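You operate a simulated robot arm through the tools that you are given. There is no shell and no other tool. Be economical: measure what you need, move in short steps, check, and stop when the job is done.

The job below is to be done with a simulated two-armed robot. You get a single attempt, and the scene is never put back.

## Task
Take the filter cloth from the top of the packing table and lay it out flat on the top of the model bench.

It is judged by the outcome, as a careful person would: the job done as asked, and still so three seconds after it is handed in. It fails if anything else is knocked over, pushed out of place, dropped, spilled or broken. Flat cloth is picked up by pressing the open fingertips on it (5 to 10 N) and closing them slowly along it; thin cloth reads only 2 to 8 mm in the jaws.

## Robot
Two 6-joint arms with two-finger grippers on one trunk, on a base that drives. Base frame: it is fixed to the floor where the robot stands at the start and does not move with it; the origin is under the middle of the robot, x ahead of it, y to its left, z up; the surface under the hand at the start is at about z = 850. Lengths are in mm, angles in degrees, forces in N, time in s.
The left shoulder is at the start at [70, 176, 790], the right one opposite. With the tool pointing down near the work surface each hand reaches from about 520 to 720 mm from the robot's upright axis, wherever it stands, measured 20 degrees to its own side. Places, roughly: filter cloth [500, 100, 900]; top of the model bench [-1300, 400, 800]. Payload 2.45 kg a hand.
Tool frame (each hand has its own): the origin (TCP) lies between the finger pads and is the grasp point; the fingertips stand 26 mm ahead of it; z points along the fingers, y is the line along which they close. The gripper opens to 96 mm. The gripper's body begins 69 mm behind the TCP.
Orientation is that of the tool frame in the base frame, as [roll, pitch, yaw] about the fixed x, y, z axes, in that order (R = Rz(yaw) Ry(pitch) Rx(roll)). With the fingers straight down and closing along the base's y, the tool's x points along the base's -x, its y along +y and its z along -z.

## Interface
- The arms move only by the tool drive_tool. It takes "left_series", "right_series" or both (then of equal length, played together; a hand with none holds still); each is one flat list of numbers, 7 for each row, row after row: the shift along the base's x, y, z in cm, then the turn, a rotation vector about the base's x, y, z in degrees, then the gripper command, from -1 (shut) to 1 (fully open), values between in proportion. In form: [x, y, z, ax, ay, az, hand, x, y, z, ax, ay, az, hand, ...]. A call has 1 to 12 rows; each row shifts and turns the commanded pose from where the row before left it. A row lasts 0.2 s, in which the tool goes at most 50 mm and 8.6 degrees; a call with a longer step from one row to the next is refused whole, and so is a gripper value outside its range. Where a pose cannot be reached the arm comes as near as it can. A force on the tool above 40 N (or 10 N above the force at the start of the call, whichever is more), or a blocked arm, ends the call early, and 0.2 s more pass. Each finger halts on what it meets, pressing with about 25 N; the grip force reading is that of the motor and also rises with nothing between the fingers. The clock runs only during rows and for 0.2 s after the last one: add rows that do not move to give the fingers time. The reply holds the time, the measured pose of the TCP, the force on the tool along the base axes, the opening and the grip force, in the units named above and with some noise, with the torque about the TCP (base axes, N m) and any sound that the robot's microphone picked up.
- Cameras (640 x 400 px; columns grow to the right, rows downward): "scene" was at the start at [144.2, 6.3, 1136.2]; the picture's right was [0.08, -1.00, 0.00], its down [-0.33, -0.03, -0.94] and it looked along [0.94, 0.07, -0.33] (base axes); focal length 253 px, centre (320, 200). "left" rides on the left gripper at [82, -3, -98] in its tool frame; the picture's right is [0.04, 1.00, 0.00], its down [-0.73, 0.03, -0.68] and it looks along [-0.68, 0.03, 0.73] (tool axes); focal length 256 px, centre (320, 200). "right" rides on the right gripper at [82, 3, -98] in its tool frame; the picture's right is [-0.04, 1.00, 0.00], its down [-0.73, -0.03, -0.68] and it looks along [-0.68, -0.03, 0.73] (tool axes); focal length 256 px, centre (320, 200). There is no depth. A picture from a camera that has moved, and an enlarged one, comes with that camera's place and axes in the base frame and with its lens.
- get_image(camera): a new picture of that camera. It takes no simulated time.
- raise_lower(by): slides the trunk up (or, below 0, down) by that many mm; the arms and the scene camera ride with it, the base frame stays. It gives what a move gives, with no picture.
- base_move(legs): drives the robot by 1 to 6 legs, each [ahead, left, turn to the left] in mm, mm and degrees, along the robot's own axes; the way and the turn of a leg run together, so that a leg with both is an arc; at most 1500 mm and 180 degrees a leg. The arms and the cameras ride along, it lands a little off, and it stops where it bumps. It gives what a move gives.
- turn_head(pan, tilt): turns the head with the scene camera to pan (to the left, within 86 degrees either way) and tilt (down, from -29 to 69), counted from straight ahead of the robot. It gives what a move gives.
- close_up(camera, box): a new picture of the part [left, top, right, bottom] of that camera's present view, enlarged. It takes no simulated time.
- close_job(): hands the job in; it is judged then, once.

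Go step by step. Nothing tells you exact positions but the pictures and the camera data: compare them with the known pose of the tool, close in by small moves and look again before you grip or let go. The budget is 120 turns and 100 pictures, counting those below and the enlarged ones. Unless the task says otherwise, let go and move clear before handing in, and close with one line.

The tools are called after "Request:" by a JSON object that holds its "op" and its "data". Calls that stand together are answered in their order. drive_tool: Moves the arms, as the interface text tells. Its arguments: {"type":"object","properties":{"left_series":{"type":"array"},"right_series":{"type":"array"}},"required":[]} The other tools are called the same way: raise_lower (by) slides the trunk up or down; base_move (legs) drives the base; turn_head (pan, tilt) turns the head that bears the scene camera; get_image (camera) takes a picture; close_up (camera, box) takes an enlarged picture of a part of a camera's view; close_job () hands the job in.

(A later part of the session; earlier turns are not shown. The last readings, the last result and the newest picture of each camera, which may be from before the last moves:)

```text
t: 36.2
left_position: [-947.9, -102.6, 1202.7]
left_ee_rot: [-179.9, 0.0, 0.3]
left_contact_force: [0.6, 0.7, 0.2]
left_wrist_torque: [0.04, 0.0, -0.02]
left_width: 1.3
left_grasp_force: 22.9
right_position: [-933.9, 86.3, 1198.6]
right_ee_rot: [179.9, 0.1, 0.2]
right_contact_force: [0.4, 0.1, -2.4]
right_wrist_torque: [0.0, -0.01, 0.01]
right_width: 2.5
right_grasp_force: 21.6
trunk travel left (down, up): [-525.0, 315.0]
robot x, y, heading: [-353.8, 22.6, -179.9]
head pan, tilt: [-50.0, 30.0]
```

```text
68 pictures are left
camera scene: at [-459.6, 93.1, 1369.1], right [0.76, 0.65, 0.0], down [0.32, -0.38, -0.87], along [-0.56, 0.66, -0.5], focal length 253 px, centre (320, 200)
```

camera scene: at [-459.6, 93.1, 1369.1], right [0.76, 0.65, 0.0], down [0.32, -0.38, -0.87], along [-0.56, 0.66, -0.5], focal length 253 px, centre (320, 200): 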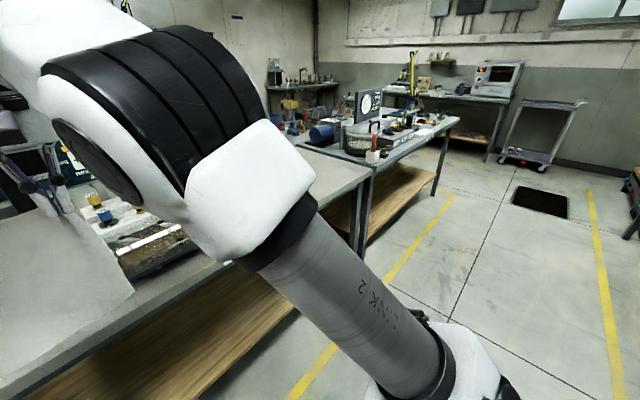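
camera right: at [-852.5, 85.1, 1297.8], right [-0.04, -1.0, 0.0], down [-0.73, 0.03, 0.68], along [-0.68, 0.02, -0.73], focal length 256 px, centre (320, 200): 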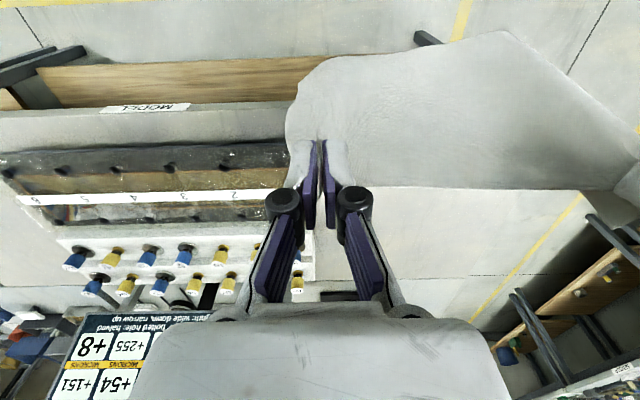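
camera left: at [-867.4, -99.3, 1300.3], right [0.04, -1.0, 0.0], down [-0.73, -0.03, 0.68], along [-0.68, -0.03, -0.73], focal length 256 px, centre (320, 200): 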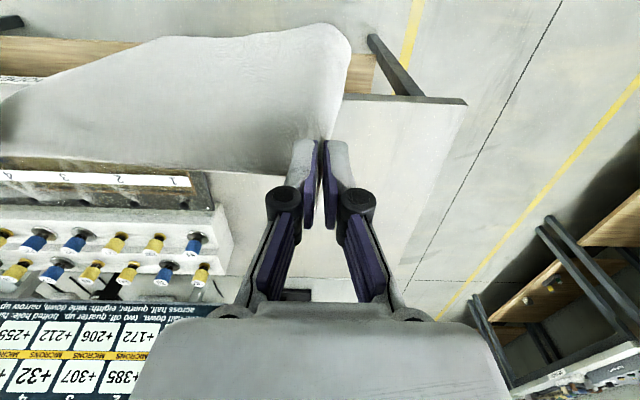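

The free area is the near-left end of the bench, roughly y -390 to 110 and x -1080 to -1750, between its left edge and the model. I'll center the cloth near y = -175, bring the hem above the bench's near part, and then lay it by moving forward while lowering.

Request:
{"op": "turn_head", "data": {"pan": 20, "tilt": 38}}

Request:
{"op": "base_move", "data": {"legs": [[0, 170, 0], [215, 0, 0]]}}

Request:
{"op": "get_image", "data": {"camera": "scene"}}

Request:
{"op": "get_image", "data": {"camera": "right"}}

```text
t: 37.7
left_position: [-948.3, -102.1, 1202.0]
left_ee_rot: [-179.9, 0.0, 0.3]
left_contact_force: [0.2, 1.5, -0.3]
left_wrist_torque: [0.07, 0.0, -0.03]
left_width: 3.7
left_grasp_force: 30.4
right_position: [-934.8, 86.9, 1198.8]
right_ee_rot: [180.0, 0.1, 0.3]
right_contact_force: [-0.2, -1.4, 0.9]
right_wrist_torque: [-0.04, 0.0, 0.08]
right_width: 1.1
right_grasp_force: 23.5
trunk travel left (down, up): [-525.0, 315.0]
robot x, y, heading: [-350.9, 24.2, -179.7]
head pan, tilt: [20.0, 38.0]
```

```text
t: 40.4
left_position: [-1162.2, -275.8, 1203.0]
left_ee_rot: [-179.8, 0.0, 0.4]
left_contact_force: [-0.1, 2.8, -0.1]
left_wrist_torque: [0.07, 0.02, -0.03]
left_width: 3.7
left_grasp_force: 29.9
right_position: [-1147.8, -85.5, 1198.7]
right_ee_rot: [180.0, 0.1, 0.2]
right_contact_force: [0.0, -0.9, -2.2]
right_wrist_torque: [-0.05, -0.03, 0.03]
right_width: 0.8
right_grasp_force: 23.0
trunk travel left (down, up): [-525.0, 315.0]
robot x, y, heading: [-564.2, -143.8, -179.4]
head pan, tilt: [20.0, 38.0]
```

```text
67 pictures are left
camera scene: at [-696.2, -177.3, 1356.8], right [-0.35, 0.94, 0.0], down [0.58, 0.21, -0.79], along [-0.74, -0.27, -0.62], focal length 253 px, centre (320, 200)
```

scene: 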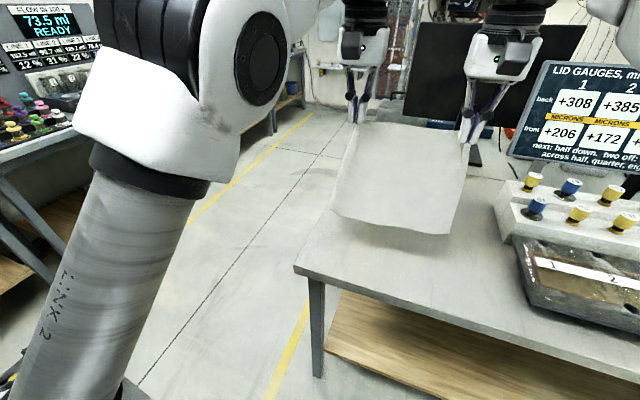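

```text
66 pictures are left
camera right: at [-1066.8, -86.9, 1297.8], right [-0.03, -1.0, 0.0], down [-0.73, 0.03, 0.68], along [-0.68, 0.02, -0.73], focal length 256 px, centre (320, 200)
```

right: 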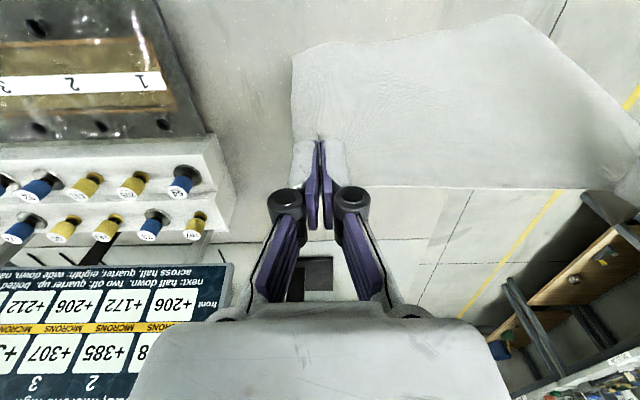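

The area below is clear. I'll lower the trunk so the hem comes near the bench.

Request:
{"op": "raise_lower", "data": {"by": -150}}

Request:
{"op": "get_image", "data": {"camera": "scene"}}

```text
t: 42.1
left_position: [-1160.2, -274.6, 1052.5]
left_ee_rot: [-179.8, -0.1, 0.4]
left_contact_force: [-0.4, 1.4, 1.4]
left_wrist_torque: [0.17, 0.01, 0.01]
left_width: 1.5
left_grasp_force: 23.2
right_position: [-1147.7, -85.7, 1048.8]
right_ee_rot: [179.9, 0.1, 0.4]
right_contact_force: [-0.3, -1.1, -2.8]
right_wrist_torque: [0.0, 0.02, 0.03]
right_width: 2.8
right_grasp_force: 21.9
trunk travel left (down, up): [-375.0, 465.0]
robot x, y, heading: [-561.8, -149.2, -179.6]
head pan, tilt: [20.0, 38.0]
```

```text
65 pictures are left
camera scene: at [-695.9, -177.2, 1206.9], right [-0.35, 0.94, 0.0], down [0.58, 0.21, -0.79], along [-0.74, -0.27, -0.62], focal length 253 px, centre (320, 200)
```

scene: 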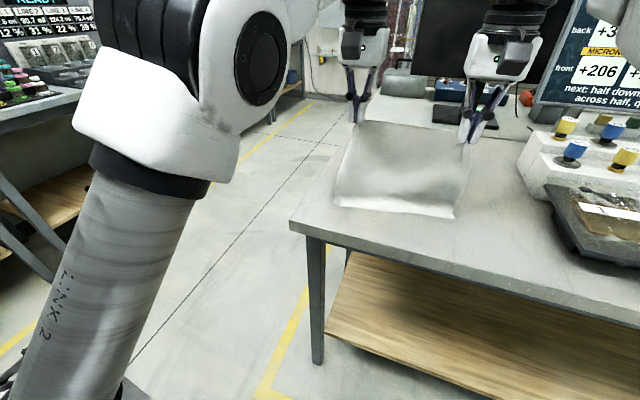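

The hem is about at bench level now. I'll start laying by alternating small forward drives with lowering.

Request:
{"op": "raise_lower", "data": {"by": -20}}

Request:
{"op": "base_move", "data": {"legs": [[40, 0, 0]]}}

Request:
{"op": "get_image", "data": {"camera": "scene"}}

Request:
{"op": "get_image", "data": {"camera": "right"}}

```text
t: 42.8
left_position: [-1161.2, -275.0, 1032.3]
left_ee_rot: [-179.8, 0.0, 0.3]
left_contact_force: [0.5, 1.7, -1.9]
left_wrist_torque: [0.01, 0.03, -0.05]
left_width: 3.5
left_grasp_force: 21.6
right_position: [-1147.3, -85.1, 1029.3]
right_ee_rot: [-179.9, 0.1, 0.4]
right_contact_force: [0.5, -1.0, -0.3]
right_wrist_torque: [0.0, 0.01, 0.02]
right_width: 3.3
right_grasp_force: 23.2
trunk travel left (down, up): [-355.0, 485.0]
robot x, y, heading: [-565.5, -144.6, -179.6]
head pan, tilt: [20.0, 38.0]
```

```text
t: 43.7
left_position: [-1201.9, -275.5, 1030.7]
left_ee_rot: [-180.0, 0.0, 0.3]
left_contact_force: [-0.8, 1.0, -2.5]
left_wrist_torque: [-0.04, -0.04, -0.02]
left_width: 3.1
left_grasp_force: 21.7
right_position: [-1189.5, -85.4, 1027.8]
right_ee_rot: [180.0, 0.0, 0.4]
right_contact_force: [-0.7, -0.8, -0.6]
right_wrist_torque: [-0.06, -0.05, 0.02]
right_width: 3.3
right_grasp_force: 23.6
trunk travel left (down, up): [-355.0, 485.0]
robot x, y, heading: [-610.0, -146.1, -179.9]
head pan, tilt: [20.0, 38.0]
```

```text
64 pictures are left
camera scene: at [-737.5, -177.5, 1186.6], right [-0.35, 0.94, 0.0], down [0.58, 0.21, -0.79], along [-0.74, -0.27, -0.62], focal length 253 px, centre (320, 200)
```

scene: 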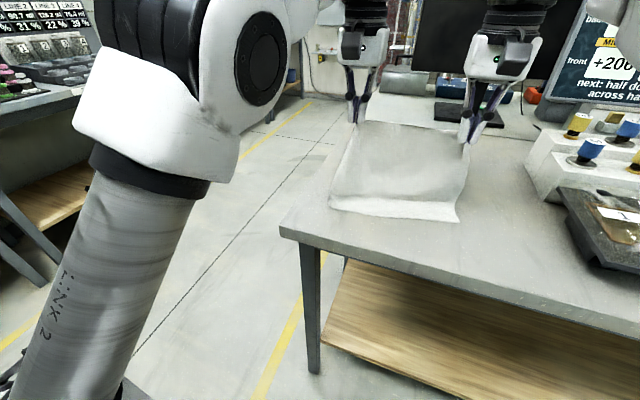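

```text
63 pictures are left
camera right: at [-1108.0, -87.2, 1126.9], right [-0.03, -1.0, 0.0], down [-0.73, 0.03, 0.68], along [-0.68, 0.02, -0.73], focal length 256 px, centre (320, 200)
```

right: 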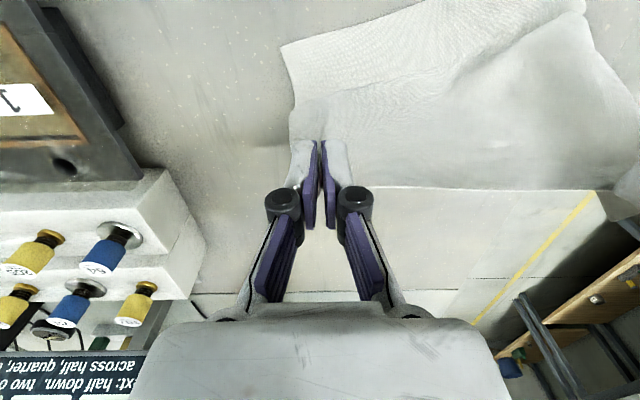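

The hem lies on the bench and the cloth curves up to the hands. Continuing down and forward in steps.

Request:
{"op": "raise_lower", "data": {"by": -35}}

Request:
{"op": "base_move", "data": {"legs": [[45, 0, 0]]}}

Request:
{"op": "raise_lower", "data": {"by": -40}}

Request:
{"op": "base_move", "data": {"legs": [[45, 0, 0]]}}

Request:
{"op": "get_image", "data": {"camera": "scene"}}

Request:
{"op": "get_image", "data": {"camera": "right"}}

```text
t: 44.5
left_position: [-1199.9, -275.7, 998.3]
left_ee_rot: [-179.9, 0.0, 0.4]
left_contact_force: [0.7, 1.6, -0.3]
left_wrist_torque: [0.03, 0.02, -0.02]
left_width: 3.8
left_grasp_force: 23.8
right_position: [-1187.9, -85.7, 994.6]
right_ee_rot: [-180.0, 0.1, 0.4]
right_contact_force: [-0.5, -1.2, -0.4]
right_wrist_torque: [-0.04, -0.04, -0.02]
right_width: 3.1
right_grasp_force: 29.9
trunk travel left (down, up): [-320.0, 520.0]
robot x, y, heading: [-604.0, -145.7, -179.6]
head pan, tilt: [20.0, 38.0]
```

```text
t: 45.4
left_position: [-1246.7, -275.5, 995.2]
left_ee_rot: [-179.9, -0.1, 0.4]
left_contact_force: [-0.7, 2.0, 1.2]
left_wrist_torque: [0.02, -0.1, -0.03]
left_width: 1.3
left_grasp_force: 22.3
right_position: [-1234.0, -85.6, 992.8]
right_ee_rot: [180.0, -0.1, 0.5]
right_contact_force: [-0.8, -1.1, -2.5]
right_wrist_torque: [0.02, -0.04, 0.04]
right_width: 2.8
right_grasp_force: 21.9
trunk travel left (down, up): [-320.0, 520.0]
robot x, y, heading: [-652.7, -141.7, -179.3]
head pan, tilt: [20.0, 38.0]
```

```text
t: 46.2
left_position: [-1245.9, -275.1, 956.6]
left_ee_rot: [-179.9, 0.0, 0.5]
left_contact_force: [-0.1, 2.0, -2.7]
left_wrist_torque: [-0.03, 0.0, -0.01]
left_width: 3.4
left_grasp_force: 21.4
right_position: [-1232.9, -85.8, 955.7]
right_ee_rot: [179.9, 0.2, 0.4]
right_contact_force: [-0.4, -1.1, -0.4]
right_wrist_torque: [-0.02, -0.01, 0.01]
right_width: 3.6
right_grasp_force: 23.1
trunk travel left (down, up): [-280.0, 560.0]
robot x, y, heading: [-646.4, -149.4, -179.8]
head pan, tilt: [20.0, 38.0]
```

```text
t: 47.1
left_position: [-1292.8, -276.8, 956.4]
left_ee_rot: [-179.9, -0.3, 0.3]
left_contact_force: [0.0, 2.3, -1.3]
left_wrist_torque: [-0.01, -0.08, -0.03]
left_width: 3.3
left_grasp_force: 30.3
right_position: [-1279.3, -86.5, 951.9]
right_ee_rot: [179.9, -0.1, 0.5]
right_contact_force: [-0.3, -1.7, 0.0]
right_wrist_torque: [-0.05, -0.07, 0.03]
right_width: 1.3
right_grasp_force: 24.2
trunk travel left (down, up): [-280.0, 560.0]
robot x, y, heading: [-695.1, -143.8, -180.0]
head pan, tilt: [20.0, 38.0]
```

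```text
62 pictures are left
camera scene: at [-827.3, -178.1, 1111.5], right [-0.35, 0.94, 0.0], down [0.58, 0.21, -0.79], along [-0.74, -0.27, -0.62], focal length 253 px, centre (320, 200)
```

scene: 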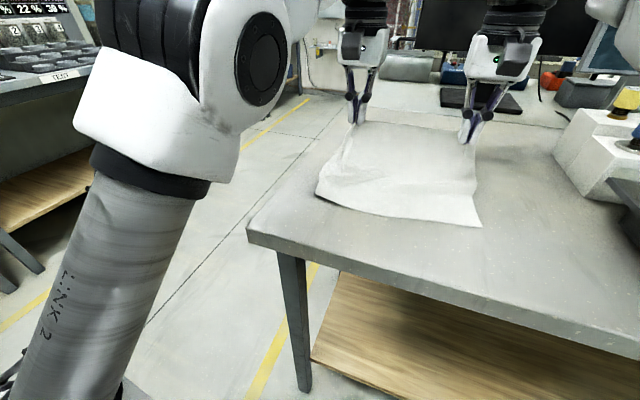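

```text
61 pictures are left
camera right: at [-1198.1, -88.0, 1051.3], right [-0.03, -1.0, 0.0], down [-0.73, 0.02, 0.68], along [-0.68, 0.02, -0.74], focal length 256 px, centre (320, 200)
```

right: 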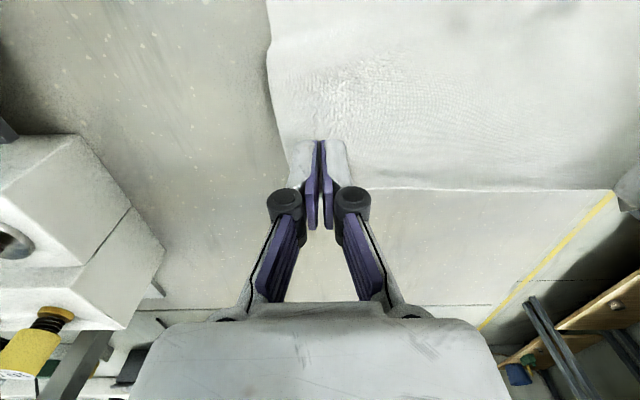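

The cloth is laying nicely, with the hem at about x -1190. The base is close enough to the bench now, so I'll extend the arms forward and lower with the trunk.

Request:
{"op": "base_move", "data": {"legs": [[20, 0, 0]]}}

Request:
{"op": "drive_tool", "data": {"left_series": [-1, 0, 0, 0, 0, 0, -1, -1, 0, 0, 0, 0, 0, -1, -1, 0, 0, 0, 0, 0, -1], "right_series": [-1, 0, 0, 0, 0, 0, -1, -1, 0, 0, 0, 0, 0, -1, -1, 0, 0, 0, 0, 0, -1]}}

Request:
{"op": "raise_lower", "data": {"by": -45}}

Request:
{"op": "drive_tool", "data": {"left_series": [-1, 0, 0, 0, 0, 0, -1, -1, 0, 0, 0, 0, 0, -1, -1, 0, 0, 0, 0, 0, -1], "right_series": [-1, 0, 0, 0, 0, 0, -1, -1, 0, 0, 0, 0, 0, -1, -1, 0, 0, 0, 0, 0, -1]}}

Request:
{"op": "get_image", "data": {"camera": "scene"}}

Request:
{"op": "get_image", "data": {"camera": "left"}}

```text
t: 47.9
left_position: [-1312.5, -276.4, 956.3]
left_ee_rot: [-179.9, -0.1, 0.4]
left_contact_force: [-0.7, 1.5, 1.0]
left_wrist_torque: [0.14, -0.03, -0.03]
left_width: 1.4
left_grasp_force: 21.8
right_position: [-1299.5, -87.0, 952.8]
right_ee_rot: [180.0, -0.1, 0.3]
right_contact_force: [-0.8, -1.2, 0.4]
right_wrist_torque: [-0.07, 0.0, 0.0]
right_width: 2.0
right_grasp_force: 27.3
trunk travel left (down, up): [-280.0, 560.0]
robot x, y, heading: [-718.0, -150.5, -179.7]
head pan, tilt: [20.0, 38.0]
```

```text
t: 48.7
left_position: [-1343.0, -276.8, 955.6]
left_ee_rot: [-179.9, -0.2, 0.5]
left_contact_force: [0.0, 1.4, -3.4]
left_wrist_torque: [0.0, -0.02, 0.04]
left_width: 3.6
left_grasp_force: 21.3
right_position: [-1328.9, -87.8, 953.7]
right_ee_rot: [-180.0, 0.0, 0.4]
right_contact_force: [0.5, -1.6, -0.1]
right_wrist_torque: [-0.03, -0.05, 0.01]
right_width: 2.0
right_grasp_force: 23.3
trunk travel left (down, up): [-280.0, 560.0]
robot x, y, heading: [-714.3, -143.7, -179.7]
head pan, tilt: [20.0, 38.0]
```

```text
t: 49.6
left_position: [-1340.2, -276.0, 911.8]
left_ee_rot: [-179.9, 0.0, 0.4]
left_contact_force: [-0.1, 0.6, -0.7]
left_wrist_torque: [0.04, 0.03, 0.01]
left_width: 4.6
left_grasp_force: 27.5
right_position: [-1328.1, -87.2, 909.8]
right_ee_rot: [-180.0, 0.0, 0.5]
right_contact_force: [0.2, -0.9, -1.5]
right_wrist_torque: [-0.01, 0.04, -0.01]
right_width: 2.9
right_grasp_force: 27.9
trunk travel left (down, up): [-235.0, 605.0]
robot x, y, heading: [-719.9, -146.8, -179.5]
head pan, tilt: [20.0, 38.0]
```

```text
t: 50.4
left_position: [-1351.5, -277.6, 910.8]
left_ee_rot: [-179.9, 0.0, 0.4]
left_contact_force: [1.7, 3.8, 1.1]
left_wrist_torque: [-0.13, 0.0, -0.04]
left_width: 2.8
left_grasp_force: 29.1
left hand out of reach, approached as far as the arm can: row 2, 3
right_position: [-1338.3, -87.4, 907.0]
right_ee_rot: [180.0, -0.1, 0.3]
right_contact_force: [0.2, -1.4, -0.4]
right_wrist_torque: [-0.02, 0.0, 0.0]
right_width: 1.7
right_grasp_force: 22.5
right hand out of reach, approached as far as the arm can: row 2, 3
trunk travel left (down, up): [-235.0, 605.0]
robot x, y, heading: [-716.2, -146.3, -179.5]
head pan, tilt: [20.0, 38.0]
```

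```text
60 pictures are left
camera scene: at [-846.1, -178.3, 1066.7], right [-0.35, 0.94, 0.0], down [0.58, 0.21, -0.79], along [-0.74, -0.27, -0.62], focal length 253 px, centre (320, 200)
```

scene: 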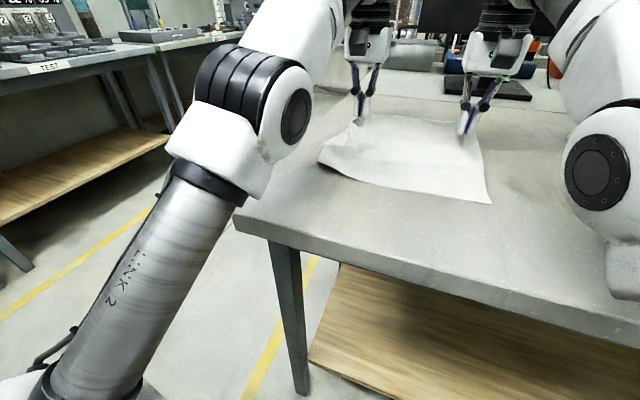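

```text
59 pictures are left
camera left: at [-1271.2, -272.9, 1008.8], right [0.05, -1.0, 0.0], down [-0.73, -0.04, 0.68], along [-0.68, -0.03, -0.74], focal length 256 px, centre (320, 200)
```

left: 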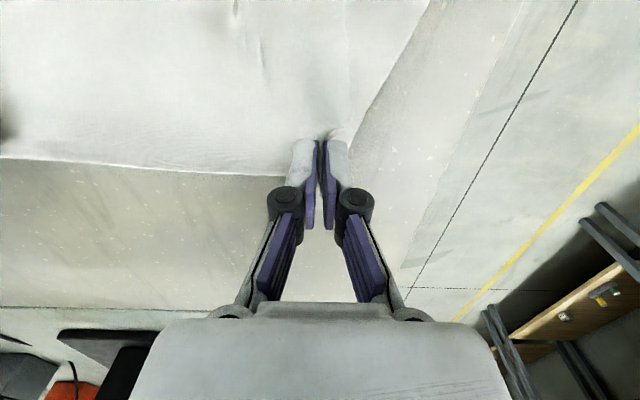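

The arms are reach-limited by being high relative to the trunk. I'll continue forward while lowering with the arms.

Request:
{"op": "drive_tool", "data": {"left_series": [-0.5, 0, -1, 0, 0, 0, -1, -1, 0, -1, 0, 0, 0, -1, -1, 0, -1, 0, 0, 0, -1, -1, 0, -0.8, 0, 0, 0, -1, -0.5, 0, -0.4, 0, 0, 0, -1], "right_series": [-0.5, 0, -1, 0, 0, 0, -1, -1, 0, -1, 0, 0, 0, -1, -1, 0, -1, 0, 0, 0, -1, -1, 0, -0.8, 0, 0, 0, -1, -0.5, 0, -0.2, 0, 0, 0, -1]}}

Request:
{"op": "get_image", "data": {"camera": "scene"}}

Request:
{"op": "get_image", "data": {"camera": "left"}}

Request:
{"op": "get_image", "data": {"camera": "right"}}

```text
t: 51.6
left_position: [-1373.5, -278.2, 880.9]
left_ee_rot: [180.0, 1.1, 0.4]
left_contact_force: [0.2, 7.8, 0.8]
left_wrist_torque: [0.22, -0.01, -0.1]
left_width: 1.7
left_grasp_force: 23.9
left hand out of reach, approached as far as the arm can: row 3, 4
right_position: [-1361.7, -81.7, 876.5]
right_ee_rot: [179.7, 1.0, 0.5]
right_contact_force: [-4.2, -10.7, 26.9]
right_wrist_torque: [-0.15, -0.03, 0.09]
right_width: 2.1
right_grasp_force: 25.1
right hand out of reach, approached as far as the arm can: row 4, 5
trunk travel left (down, up): [-235.0, 605.0]
robot x, y, heading: [-719.8, -147.6, -179.2]
head pan, tilt: [20.0, 38.0]
```

```text
58 pictures are left
camera scene: at [-835.6, -175.6, 1070.9], right [-0.35, 0.94, 0.0], down [0.57, 0.21, -0.79], along [-0.74, -0.28, -0.61], focal length 253 px, centre (320, 200)
```

scene: 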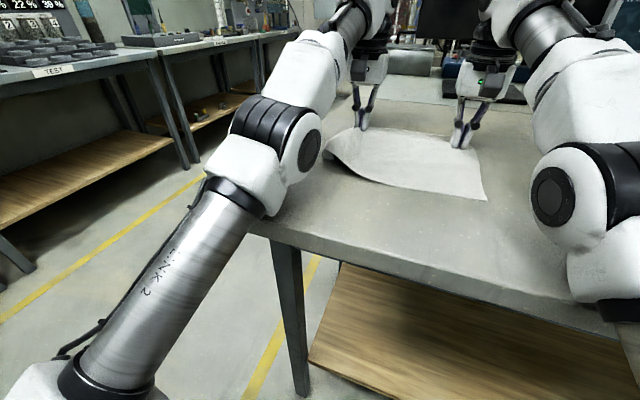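

```text
57 pictures are left
camera left: at [-1292.0, -273.5, 977.3], right [0.05, -1.0, 0.0], down [-0.72, -0.03, 0.69], along [-0.69, -0.03, -0.72], focal length 256 px, centre (320, 200)
```

left: 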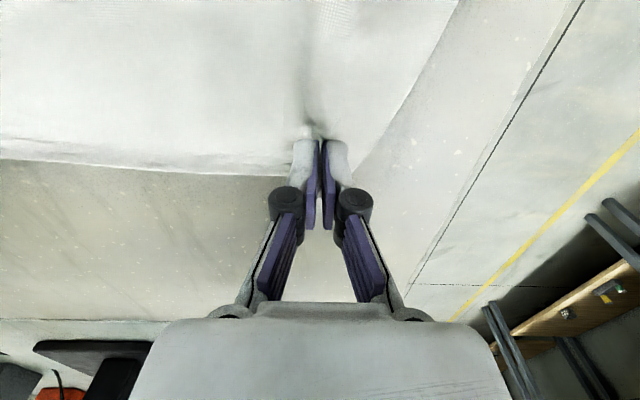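

```text
56 pictures are left
camera right: at [-1278.8, -81.7, 973.8], right [-0.03, -1.0, 0.01], down [-0.72, 0.03, 0.69], along [-0.69, 0.02, -0.72], focal length 256 px, centre (320, 200)
```

right: 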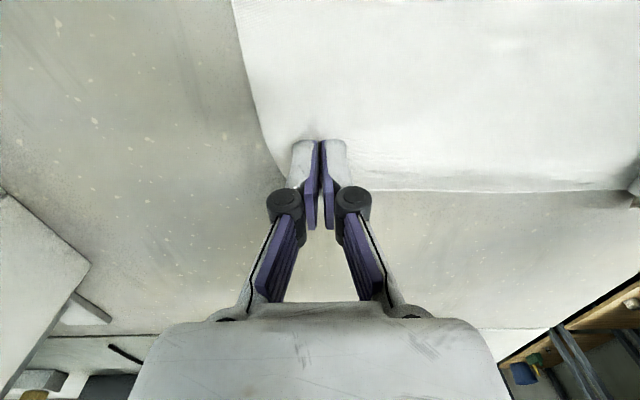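

The right tool already presses the bench at TCP z ≈ 876, so this bench's top is about z 850 and the cloth is fully laid forward. I'll ease the right hand's press and look closely at the cloth.

Request:
{"op": "drive_tool", "data": {"left_series": [0, 0, 0, 0, 0, 0, -1, 0, 0, 0, 0, 0, 0, -1], "right_series": [0, 0, 0.4, 0, 0, 0, -1, 0, 0, 0, 0, 0, 0, -1]}}

Request:
{"op": "close_up", "data": {"camera": "scene", "box": [270, 90, 510, 240]}}

```text
t: 52.2
left_position: [-1373.7, -278.6, 882.1]
left_ee_rot: [-179.9, 1.3, 0.4]
left_contact_force: [1.2, 10.2, 0.9]
left_wrist_torque: [0.29, -0.03, -0.14]
left_width: 2.4
left_grasp_force: 22.5
right_position: [-1360.1, -78.8, 876.4]
right_ee_rot: [179.8, 0.7, 0.4]
right_contact_force: [-5.0, -14.1, 21.2]
right_wrist_torque: [-0.23, 0.05, 0.19]
right_width: 2.1
right_grasp_force: 25.0
trunk travel left (down, up): [-235.0, 605.0]
robot x, y, heading: [-713.0, -143.4, -179.8]
head pan, tilt: [20.0, 38.0]
```

```text
2.67 times, centred on (390, 165) of scene
camera zoom: at [-834.8, -175.4, 1069.6], right [-0.35, 0.94, 0.0], down [0.57, 0.21, -0.8], along [-0.75, -0.28, -0.61], focal length 676 px, centre (133, 293)
```

zoom: 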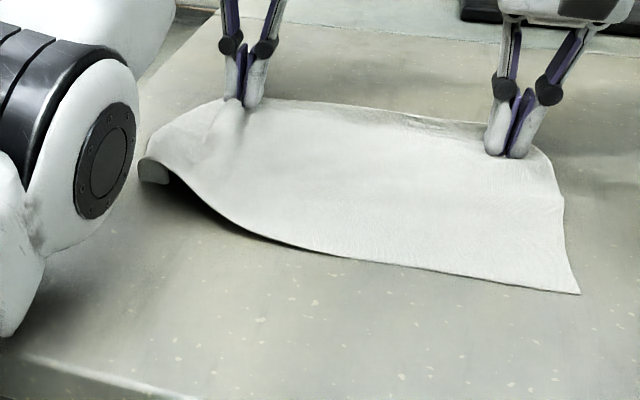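

The robot itself seems tilted about 1°, so probably an arm link is pressing on the bench edge; I recompute that edge at x ≈ -1035. I'll raise the trunk slightly to take the load off and check.

Request:
{"op": "raise_lower", "data": {"by": 12}}

Request:
{"op": "get_image", "data": {"camera": "scene"}}

```text
t: 52.8
left_position: [-1379.1, -276.9, 878.5]
left_ee_rot: [180.0, 0.1, 0.3]
left_contact_force: [-0.8, 9.2, 1.2]
left_wrist_torque: [0.28, -0.1, -0.08]
left_width: 2.1
left_grasp_force: 23.3
right_position: [-1364.3, -79.6, 879.9]
right_ee_rot: [179.9, 0.3, 0.4]
right_contact_force: [-1.5, -8.4, 0.0]
right_wrist_torque: [-0.16, -0.04, 0.12]
right_width: 2.0
right_grasp_force: 24.8
trunk travel left (down, up): [-247.0, 593.0]
robot x, y, heading: [-713.1, -147.6, -179.7]
head pan, tilt: [20.0, 38.0]
```

```text
54 pictures are left
camera scene: at [-841.0, -177.0, 1077.6], right [-0.35, 0.94, 0.0], down [0.57, 0.21, -0.79], along [-0.74, -0.27, -0.61], focal length 253 px, centre (320, 200)
```

scene: 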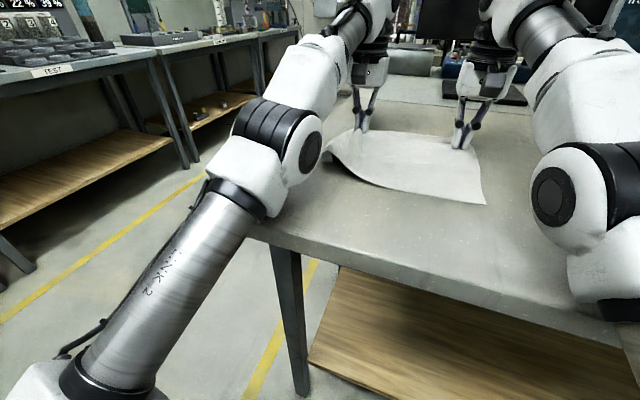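

The tilt is relieved. To get the elbows clear I'll raise the trunk in steps while lowering the hands by the same amount, and ease the tension between the hands.

Request:
{"op": "drive_tool", "data": {"left_series": [0, 0.4, 0, 0, 0, 0, -1], "right_series": [0, -0.5, 0, 0, 0, 0, -1]}}

Request:
{"op": "raise_lower", "data": {"by": 25}}

Request:
{"op": "drive_tool", "data": {"left_series": [0, 0, -1.2, 0, 0, 0, -1, 0, 0, -1, 0, 0, 0, -1], "right_series": [0, 0, -1.2, 0, 0, 0, -1, 0, 0, -1, 0, 0, 0, -1]}}

Request:
{"op": "raise_lower", "data": {"by": 25}}

Request:
{"op": "drive_tool", "data": {"left_series": [0, 0, -1.2, 0, 0, 0, -1, 0, 0, -1, 0, 0, 0, -1], "right_series": [0, 0, -1.2, 0, 0, 0, -1, 0, 0, -1, 0, 0, 0, -1]}}

Request:
{"op": "get_image", "data": {"camera": "scene"}}

```text
t: 53.2
left_position: [-1377.0, -276.6, 882.6]
left_ee_rot: [-180.0, 0.3, 0.4]
left_contact_force: [0.7, 2.2, 0.8]
left_wrist_torque: [0.04, 0.03, -0.06]
left_width: 1.9
left_grasp_force: 26.5
right_position: [-1362.9, -84.5, 882.5]
right_ee_rot: [179.9, 0.3, 0.3]
right_contact_force: [0.6, -2.5, 0.5]
right_wrist_torque: [-0.07, -0.02, 0.06]
right_width: 2.0
right_grasp_force: 25.1
trunk travel left (down, up): [-247.0, 593.0]
robot x, y, heading: [-717.0, -150.7, -179.3]
head pan, tilt: [20.0, 38.0]
```

```text
t: 53.9
left_position: [-1384.1, -275.0, 901.4]
left_ee_rot: [-179.9, -0.3, 0.3]
left_contact_force: [0.0, 1.6, 0.3]
left_wrist_torque: [0.12, -0.06, -0.03]
left_width: 2.4
left_grasp_force: 22.3
right_position: [-1368.1, -85.8, 902.9]
right_ee_rot: [-180.0, -0.1, 0.4]
right_contact_force: [-1.2, -1.8, -1.1]
right_wrist_torque: [-0.03, -0.03, 0.0]
right_width: 1.5
right_grasp_force: 23.1
trunk travel left (down, up): [-272.0, 568.0]
robot x, y, heading: [-719.4, -150.0, -179.8]
head pan, tilt: [20.0, 38.0]
```

```text
t: 54.5
left_position: [-1387.8, -274.6, 885.6]
left_ee_rot: [180.0, -0.3, 0.3]
left_contact_force: [-0.2, 2.4, 0.0]
left_wrist_torque: [0.09, -0.02, -0.02]
left_width: 2.3
left_grasp_force: 22.4
left hand out of reach, approached as far as the arm can: row 1
right_position: [-1367.3, -85.5, 883.5]
right_ee_rot: [179.8, 0.1, 0.4]
right_contact_force: [-0.2, -0.4, -0.5]
right_wrist_torque: [0.02, -0.01, 0.01]
right_width: 3.2
right_grasp_force: 26.8
trunk travel left (down, up): [-272.0, 568.0]
robot x, y, heading: [-717.7, -148.5, -179.6]
head pan, tilt: [20.0, 38.0]
```

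```text
t: 55.2
left_position: [-1389.6, -275.2, 907.5]
left_ee_rot: [-179.9, -0.6, 0.4]
left_contact_force: [-0.6, 1.3, -1.4]
left_wrist_torque: [-0.02, -0.02, -0.01]
left_width: 3.9
left_grasp_force: 30.8
right_position: [-1368.5, -85.2, 907.2]
right_ee_rot: [-180.0, -0.2, 0.4]
right_contact_force: [-0.1, -1.9, -0.7]
right_wrist_torque: [-0.06, -0.01, 0.0]
right_width: 2.8
right_grasp_force: 28.4
trunk travel left (down, up): [-297.0, 543.0]
robot x, y, heading: [-715.1, -149.5, -179.8]
head pan, tilt: [20.0, 38.0]
```

```text
t: 55.8
left_position: [-1390.1, -275.3, 903.3]
left_ee_rot: [179.9, -0.9, 0.3]
left_contact_force: [0.1, 0.3, -0.2]
left_wrist_torque: [-0.02, 0.0, 0.01]
left_width: 3.6
left_grasp_force: 30.0
left hand out of reach, approached as far as the arm can: row 1, 2
right_position: [-1367.8, -86.1, 884.9]
right_ee_rot: [-180.0, 0.0, 0.4]
right_contact_force: [-0.5, 0.2, 0.5]
right_wrist_torque: [-0.04, -0.02, -0.01]
right_width: 1.1
right_grasp_force: 23.1
trunk travel left (down, up): [-297.0, 543.0]
robot x, y, heading: [-715.4, -149.6, -179.7]
head pan, tilt: [20.0, 38.0]
```

```text
53 pictures are left
camera scene: at [-845.6, -178.4, 1128.8], right [-0.35, 0.94, 0.0], down [0.58, 0.21, -0.79], along [-0.74, -0.27, -0.62], focal length 253 px, centre (320, 200)
```

scene: 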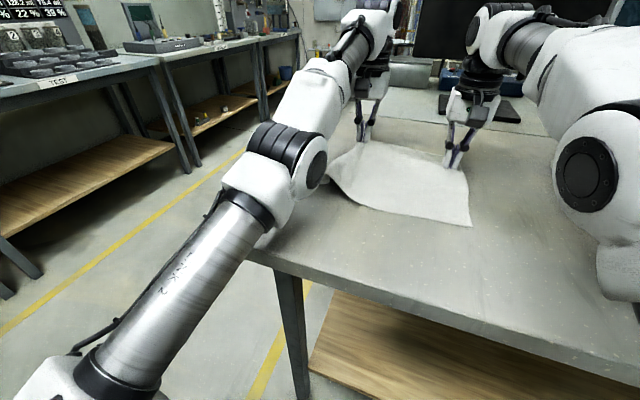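

Left is over-extended; I'll bring it back 15 mm and lower both to just touch the bench.

Request:
{"op": "drive_tool", "data": {"left_series": [0.8, 0, 0, 0, 0, 0, -1, 0.7, 0, -1, 0, 0, 0, -1, 0, 0, -1.0, 0, 0, 0, -1, 0, 0, -0.4, 0, 0, 0, -1], "right_series": [0, 0, 0, 0, 0, 0, -1, 0, 0, -0.2, 0, 0, 0, -1, 0, 0, -0.2, 0, 0, 0, -1, 0, 0, -0.2, 0, 0, 0, -1]}}

Request:
{"op": "close_up", "data": {"camera": "scene", "box": [270, 90, 510, 240]}}

Request:
{"op": "get_image", "data": {"camera": "left"}}

```text
t: 56.8
left_position: [-1388.7, -272.6, 902.4]
left_ee_rot: [180.0, -0.9, 0.4]
left_contact_force: [0.0, 2.2, 0.7]
left_wrist_torque: [0.11, 0.05, 0.0]
left_width: 1.6
left_grasp_force: 24.0
left hand out of reach, approached as far as the arm can: row 1, 2, 3, 4
right_position: [-1369.0, -86.2, 879.7]
right_ee_rot: [-180.0, 0.0, 0.4]
right_contact_force: [-0.6, -0.1, 1.7]
right_wrist_torque: [0.04, 0.0, 0.02]
right_width: 3.0
right_grasp_force: 28.1
trunk travel left (down, up): [-297.0, 543.0]
robot x, y, heading: [-713.8, -145.6, -179.7]
head pan, tilt: [20.0, 38.0]
```

```text
2.67 times, centred on (390, 165) of scene
camera zoom: at [-845.5, -178.3, 1128.8], right [-0.35, 0.94, 0.0], down [0.58, 0.21, -0.79], along [-0.74, -0.27, -0.62], focal length 676 px, centre (133, 293)
```

zoom: 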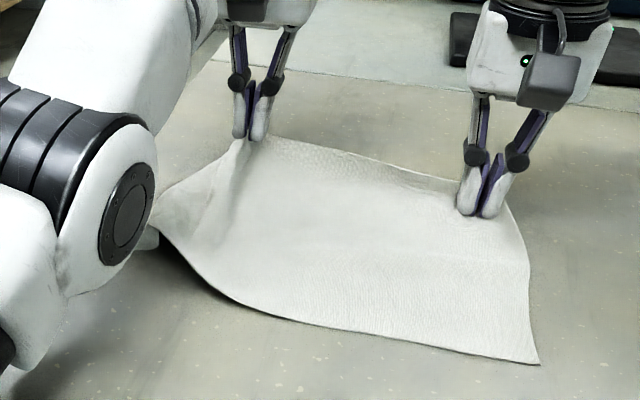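

```text
51 pictures are left
camera left: at [-1310.6, -267.8, 1001.6], right [0.05, -1.0, 0.0], down [-0.74, -0.03, 0.67], along [-0.67, -0.03, -0.74], focal length 256 px, centre (320, 200)
```

left: 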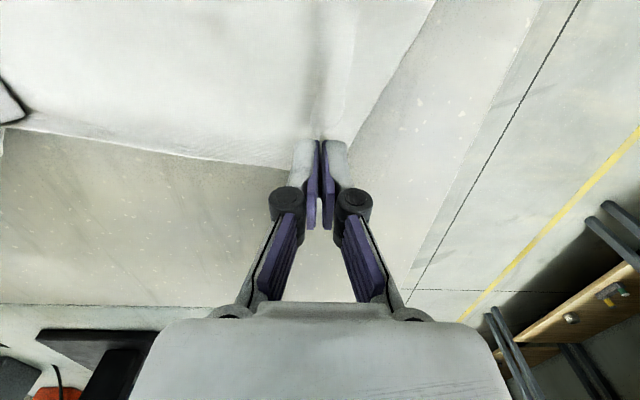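

The left elbow is low and near the cloth's corner because I'm too close to the bench and over-reaching. This bench is the same height as the packing table, so I'll lift the cloth and re-lay it with the comfortable arm pose used at pickup.

Request:
{"op": "raise_lower", "data": {"by": 120}}

Request:
{"op": "drive_tool", "data": {"left_series": [1.2, 0, 0, 0, 0, 0, -1, 1.2, 0, 1, 0, 0, 0, -1, 1.2, 0, 2, 0, 0, 0, -1, 0.9, 0, 2, 0, 0, 0, -1], "right_series": [0.9, 0, 1, 0, 0, 0, -1, 0.9, 0, 2, 0, 0, 0, -1, 0.9, 0, 2, 0, 0, 0, -1, 0.7, 0, 2, 0, 0, 0, -1]}}

Request:
{"op": "raise_lower", "data": {"by": 80}}

Request:
{"op": "get_image", "data": {"camera": "scene"}}

```text
t: 58.3
left_position: [-1388.7, -272.2, 1021.4]
left_ee_rot: [179.9, -0.9, 0.4]
left_contact_force: [-0.9, 1.4, 0.7]
left_wrist_torque: [0.04, 0.02, 0.02]
left_width: 3.6
left_grasp_force: 23.1
right_position: [-1368.0, -85.6, 998.5]
right_ee_rot: [-180.0, 0.0, 0.4]
right_contact_force: [0.5, -1.1, 1.1]
right_wrist_torque: [-0.03, -0.01, 0.03]
right_width: 1.2
right_grasp_force: 22.0
trunk travel left (down, up): [-417.0, 423.0]
robot x, y, heading: [-716.4, -145.0, -179.7]
head pan, tilt: [20.0, 38.0]
```

```text
t: 59.3
left_position: [-1362.8, -269.1, 1072.8]
left_ee_rot: [179.9, -0.9, 0.3]
left_contact_force: [-0.3, -5.2, 2.5]
left_wrist_torque: [-0.25, -0.02, -0.03]
left_width: 3.8
left_grasp_force: 22.8
left hand out of reach, approached as far as the arm can: row 1, 2
right_position: [-1331.6, -86.1, 1071.2]
right_ee_rot: [179.9, 0.0, 0.4]
right_contact_force: [-0.1, 0.1, 0.4]
right_wrist_torque: [0.05, 0.01, 0.02]
right_width: 2.5
right_grasp_force: 23.2
trunk travel left (down, up): [-417.0, 423.0]
robot x, y, heading: [-716.2, -145.5, -179.5]
head pan, tilt: [20.0, 38.0]
```

```text
t: 60.5
left_position: [-1364.4, -268.6, 1150.4]
left_ee_rot: [179.9, -0.9, 0.4]
left_contact_force: [0.2, 1.0, 0.6]
left_wrist_torque: [-0.09, 0.01, 0.0]
left_width: 3.8
left_grasp_force: 31.0
right_position: [-1334.3, -85.1, 1148.7]
right_ee_rot: [-179.9, 0.1, 0.4]
right_contact_force: [-0.1, 0.2, -1.1]
right_wrist_torque: [0.0, 0.0, 0.01]
right_width: 2.8
right_grasp_force: 24.6
trunk travel left (down, up): [-497.0, 343.0]
robot x, y, heading: [-715.3, -146.9, -179.6]
head pan, tilt: [20.0, 38.0]
```

```text
50 pictures are left
camera scene: at [-846.3, -178.1, 1328.7], right [-0.35, 0.94, 0.0], down [0.58, 0.21, -0.79], along [-0.74, -0.27, -0.62], focal length 253 px, centre (320, 200)
```

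scene: 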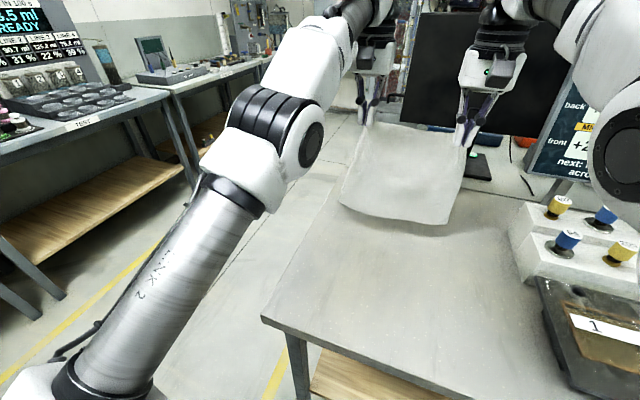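

The cloth hangs cleanly again. I'll set the arms to the pickup-like pose, back off so the hem is above x ≈ -1120, and lower to touch.

Request:
{"op": "drive_tool", "data": {"left_series": [0.7, 0, -1, 0, 0.5, 0, -1, 0.7, 0, -1, 0, 0.4, 0, -1, 0, 0, -1, 0, 0, 0, -1, 0, 0, -1, 0, 0, 0, -1], "right_series": [0, 0, -1, 0, 0, 0, -1, 0, 0, -1, 0, 0, 0, -1, 0, 0, -1, 0, 0, 0, -1, 0, 0, -1, 0, 0, 0, -1]}}

Request:
{"op": "base_move", "data": {"legs": [[-225, 0, 0]]}}

Request:
{"op": "raise_lower", "data": {"by": -55}}

Request:
{"op": "get_image", "data": {"camera": "scene"}}

```text
t: 61.5
left_position: [-1350.9, -268.1, 1112.5]
left_ee_rot: [180.0, 0.0, 0.4]
left_contact_force: [-0.6, 0.0, 1.0]
left_wrist_torque: [-0.01, 0.03, 0.03]
left_width: 2.3
left_grasp_force: 28.3
right_position: [-1332.4, -86.2, 1110.1]
right_ee_rot: [-180.0, -0.1, 0.4]
right_contact_force: [-0.6, 0.5, -2.1]
right_wrist_torque: [-0.01, 0.02, -0.02]
right_width: 3.0
right_grasp_force: 21.8
trunk travel left (down, up): [-497.0, 343.0]
robot x, y, heading: [-715.2, -147.9, -179.5]
head pan, tilt: [20.0, 38.0]
```

```text
t: 63.2
left_position: [-1125.3, -269.1, 1112.3]
left_ee_rot: [179.9, 0.1, 0.6]
left_contact_force: [1.1, -0.2, -0.4]
left_wrist_torque: [-0.04, -0.01, 0.01]
left_width: 4.7
left_grasp_force: 26.1
right_position: [-1109.6, -87.0, 1109.2]
right_ee_rot: [179.9, 0.0, 0.4]
right_contact_force: [-0.4, 0.2, 1.1]
right_wrist_torque: [0.0, 0.0, -0.02]
right_width: 1.1
right_grasp_force: 23.5
trunk travel left (down, up): [-497.0, 343.0]
robot x, y, heading: [-486.9, -146.2, -179.3]
head pan, tilt: [20.0, 38.0]
```

```text
t: 64.1
left_position: [-1125.7, -269.1, 1057.9]
left_ee_rot: [179.9, 0.1, 0.6]
left_contact_force: [1.0, 0.0, -0.2]
left_wrist_torque: [0.16, 0.0, -0.03]
left_width: 2.5
left_grasp_force: 22.6
right_position: [-1109.4, -85.8, 1054.2]
right_ee_rot: [179.9, 0.1, 0.5]
right_contact_force: [0.0, -0.1, 0.0]
right_wrist_torque: [0.01, 0.01, -0.01]
right_width: 1.9
right_grasp_force: 23.3
trunk travel left (down, up): [-442.0, 398.0]
robot x, y, heading: [-492.4, -144.7, -179.4]
head pan, tilt: [20.0, 38.0]
```

```text
49 pictures are left
camera scene: at [-621.0, -176.7, 1273.8], right [-0.35, 0.94, 0.0], down [0.58, 0.22, -0.79], along [-0.74, -0.28, -0.62], focal length 253 px, centre (320, 200)
```

scene: 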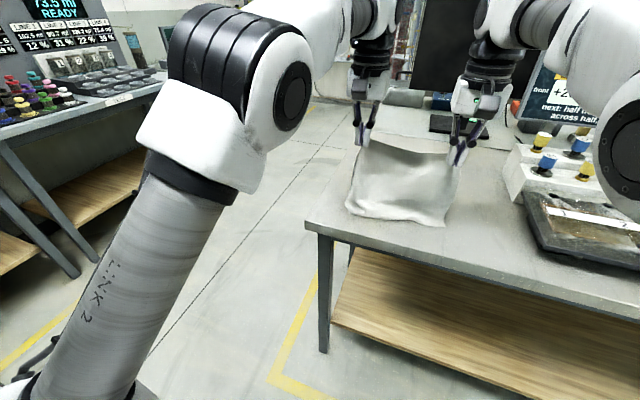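

The hem touches the bench at about x -1110. I'll widen the hands slightly to remove the sag, then go forward and down in steps.

Request:
{"op": "drive_tool", "data": {"left_series": [0, -0.5, 0, 0, 0, 0, -1], "right_series": [0, 0.5, 0, 0, 0, 0, -1]}}

Request:
{"op": "base_move", "data": {"legs": [[45, 0, 0]]}}

Request:
{"op": "raise_lower", "data": {"by": -35}}

Request:
{"op": "base_move", "data": {"legs": [[45, 0, 0]]}}

Request:
{"op": "raise_lower", "data": {"by": -35}}

Request:
{"op": "get_image", "data": {"camera": "scene"}}

```text
t: 64.5
left_position: [-1125.5, -273.0, 1057.0]
left_ee_rot: [180.0, 0.1, 0.4]
left_contact_force: [0.6, 7.4, -0.9]
left_wrist_torque: [0.23, -0.01, -0.09]
left_width: 2.5
left_grasp_force: 23.0
right_position: [-1108.5, -81.1, 1054.5]
right_ee_rot: [179.9, 0.0, 0.6]
right_contact_force: [-0.1, -5.8, 0.8]
right_wrist_torque: [-0.12, 0.02, 0.11]
right_width: 1.4
right_grasp_force: 22.6
trunk travel left (down, up): [-442.0, 398.0]
robot x, y, heading: [-492.3, -144.3, -179.6]
head pan, tilt: [20.0, 38.0]
```

```text
t: 65.4
left_position: [-1170.8, -274.0, 1057.0]
left_ee_rot: [179.9, 0.0, 0.5]
left_contact_force: [-0.2, 7.9, -0.8]
left_wrist_torque: [0.22, -0.05, -0.16]
left_width: 1.8
left_grasp_force: 23.5
right_position: [-1154.5, -81.6, 1054.7]
right_ee_rot: [179.9, -0.1, 0.5]
right_contact_force: [-1.6, -9.0, 0.0]
right_wrist_torque: [-0.15, -0.03, 0.09]
right_width: 1.4
right_grasp_force: 23.8
trunk travel left (down, up): [-442.0, 398.0]
robot x, y, heading: [-534.1, -145.0, -179.5]
head pan, tilt: [20.0, 38.0]
```

```text
t: 66.2
left_position: [-1168.1, -273.0, 1024.2]
left_ee_rot: [-180.0, 0.2, 0.4]
left_contact_force: [0.3, 7.9, 0.3]
left_wrist_torque: [0.14, 0.0, -0.1]
left_width: 3.1
left_grasp_force: 25.6
right_position: [-1152.9, -81.2, 1020.4]
right_ee_rot: [-180.0, 0.1, 0.7]
right_contact_force: [-0.8, -8.2, -0.5]
right_wrist_torque: [-0.15, 0.04, 0.08]
right_width: 2.5
right_grasp_force: 23.3
trunk travel left (down, up): [-407.0, 433.0]
robot x, y, heading: [-538.9, -143.8, -179.7]
head pan, tilt: [20.0, 38.0]
```

```text
t: 67.1
left_position: [-1215.5, -275.7, 1021.3]
left_ee_rot: [-179.9, -0.1, 0.7]
left_contact_force: [0.5, 8.8, -0.6]
left_wrist_torque: [0.21, -0.08, -0.09]
left_width: 2.7
left_grasp_force: 23.0
right_position: [-1199.4, -82.7, 1018.8]
right_ee_rot: [179.9, -0.1, 0.5]
right_contact_force: [-1.0, -9.4, -0.6]
right_wrist_torque: [-0.17, -0.03, 0.1]
right_width: 2.1
right_grasp_force: 22.9
trunk travel left (down, up): [-407.0, 433.0]
robot x, y, heading: [-576.8, -145.5, -179.4]
head pan, tilt: [20.0, 38.0]
```

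```text
t: 67.9
left_position: [-1214.0, -274.5, 987.6]
left_ee_rot: [-180.0, 0.1, 0.5]
left_contact_force: [0.7, 8.9, -0.3]
left_wrist_torque: [0.16, -0.01, -0.09]
left_width: 3.1
left_grasp_force: 27.8
right_position: [-1197.1, -82.6, 984.2]
right_ee_rot: [180.0, 0.0, 0.6]
right_contact_force: [-0.5, -8.5, -0.9]
right_wrist_torque: [-0.14, 0.04, 0.1]
right_width: 3.0
right_grasp_force: 26.7
trunk travel left (down, up): [-372.0, 468.0]
robot x, y, heading: [-582.1, -149.1, -179.4]
head pan, tilt: [20.0, 38.0]
```

```text
48 pictures are left
camera scene: at [-709.2, -177.7, 1203.9], right [-0.35, 0.94, 0.0], down [0.58, 0.22, -0.79], along [-0.74, -0.28, -0.62], focal length 253 px, centre (320, 200)
```

scene: 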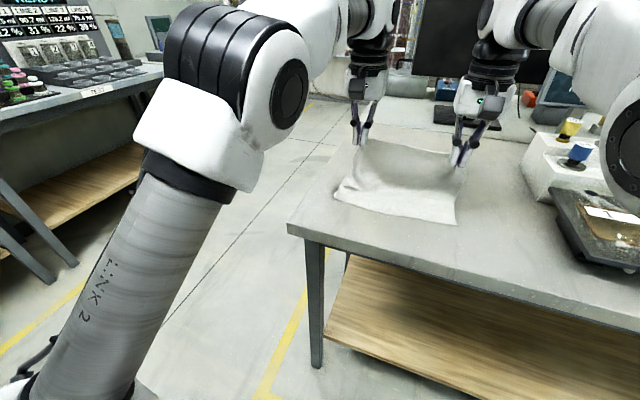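

Going well; I'll relax the tension slightly and continue.

Request:
{"op": "drive_tool", "data": {"left_series": [0, 0.2, 0, 0, 0, 0, -1], "right_series": [0, -0.2, 0, 0, 0, 0, -1]}}

Request:
{"op": "base_move", "data": {"legs": [[45, 0, 0]]}}

Request:
{"op": "raise_lower", "data": {"by": -40}}

Request:
{"op": "base_move", "data": {"legs": [[35, 0, 0]]}}

Request:
{"op": "raise_lower", "data": {"by": -35}}

Request:
{"op": "get_image", "data": {"camera": "scene"}}

Request:
{"op": "get_image", "data": {"camera": "left"}}

```text
t: 68.3
left_position: [-1215.1, -272.6, 986.3]
left_ee_rot: [-180.0, 0.0, 0.7]
left_contact_force: [0.4, 4.1, -1.0]
left_wrist_torque: [0.1, -0.02, -0.03]
left_width: 3.8
left_grasp_force: 29.3
right_position: [-1199.2, -83.8, 983.6]
right_ee_rot: [179.9, 0.0, 0.5]
right_contact_force: [-0.4, -4.0, 0.1]
right_wrist_torque: [-0.07, 0.01, 0.02]
right_width: 1.3
right_grasp_force: 23.0
trunk travel left (down, up): [-372.0, 468.0]
robot x, y, heading: [-579.2, -146.2, -179.3]
head pan, tilt: [20.0, 38.0]
```

```text
t: 69.2
left_position: [-1259.8, -273.3, 985.6]
left_ee_rot: [180.0, 0.0, 0.6]
left_contact_force: [-0.2, 3.7, -1.0]
left_wrist_torque: [0.06, -0.07, -0.07]
left_width: 4.0
left_grasp_force: 22.4
right_position: [-1244.4, -84.0, 982.5]
right_ee_rot: [179.8, -0.1, 0.6]
right_contact_force: [-0.5, -3.5, -0.6]
right_wrist_torque: [-0.04, -0.07, 0.02]
right_width: 2.8
right_grasp_force: 28.0
trunk travel left (down, up): [-372.0, 468.0]
robot x, y, heading: [-627.8, -147.1, -179.4]
head pan, tilt: [20.0, 38.0]
```

```text
t: 70.0
left_position: [-1258.6, -271.5, 947.5]
left_ee_rot: [-180.0, 0.0, 0.6]
left_contact_force: [0.5, 2.9, -0.7]
left_wrist_torque: [0.02, -0.04, -0.03]
left_width: 4.3
left_grasp_force: 27.0
right_position: [-1242.5, -84.1, 944.5]
right_ee_rot: [180.0, -0.1, 0.5]
right_contact_force: [-0.4, -1.8, 0.0]
right_wrist_torque: [-0.04, 0.0, 0.02]
right_width: 1.2
right_grasp_force: 22.1
trunk travel left (down, up): [-332.0, 508.0]
robot x, y, heading: [-625.2, -149.2, -179.5]
head pan, tilt: [20.0, 38.0]
```

```text
t: 70.9
left_position: [-1295.9, -273.3, 944.8]
left_ee_rot: [179.9, -0.1, 0.6]
left_contact_force: [-0.1, 3.4, -0.4]
left_wrist_torque: [0.05, -0.07, -0.06]
left_width: 1.9
left_grasp_force: 23.2
right_position: [-1279.6, -85.2, 942.7]
right_ee_rot: [-180.0, -0.2, 0.6]
right_contact_force: [-1.1, -2.8, -0.5]
right_wrist_torque: [-0.06, -0.05, 0.02]
right_width: 1.2
right_grasp_force: 23.6
trunk travel left (down, up): [-332.0, 508.0]
robot x, y, heading: [-657.3, -147.6, -179.2]
head pan, tilt: [20.0, 38.0]
```

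```text
t: 71.7
left_position: [-1294.6, -273.8, 912.5]
left_ee_rot: [180.0, 0.0, 0.6]
left_contact_force: [-0.4, 2.0, 3.2]
left_wrist_torque: [0.02, -0.02, -0.03]
left_width: 3.0
left_grasp_force: 23.5
right_position: [-1278.8, -85.2, 909.4]
right_ee_rot: [179.9, 0.0, 0.5]
right_contact_force: [0.3, -2.5, -0.4]
right_wrist_torque: [-0.04, -0.01, 0.0]
right_width: 2.8
right_grasp_force: 27.5
trunk travel left (down, up): [-297.0, 543.0]
robot x, y, heading: [-663.4, -148.5, -179.4]
head pan, tilt: [20.0, 38.0]
```

```text
47 pictures are left
camera scene: at [-789.6, -178.4, 1128.9], right [-0.35, 0.94, 0.0], down [0.58, 0.22, -0.79], along [-0.74, -0.28, -0.62], focal length 253 px, centre (320, 200)
```

scene: 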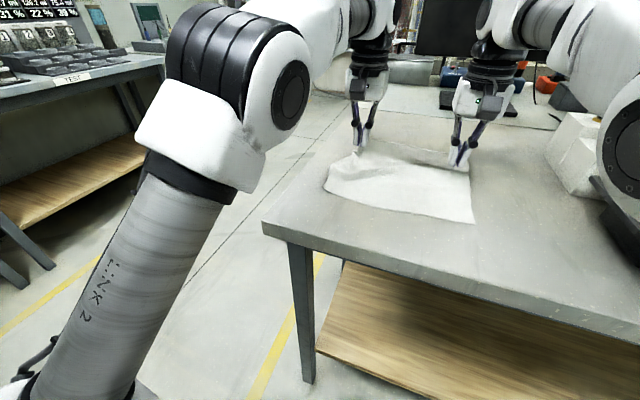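

```text
46 pictures are left
camera left: at [-1214.0, -268.7, 1009.8], right [0.05, -1.0, 0.0], down [-0.73, -0.04, 0.68], along [-0.68, -0.03, -0.73], focal length 256 px, centre (320, 200)
```

left: 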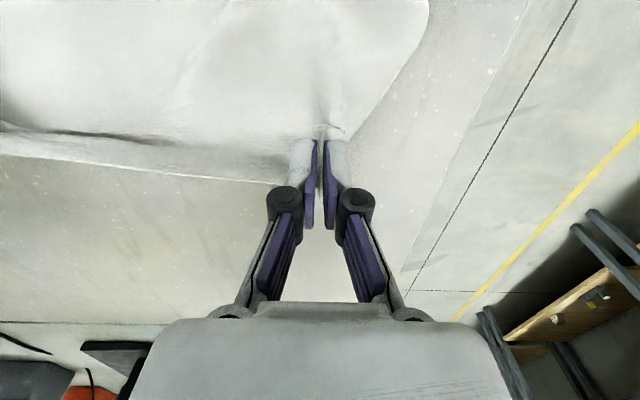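

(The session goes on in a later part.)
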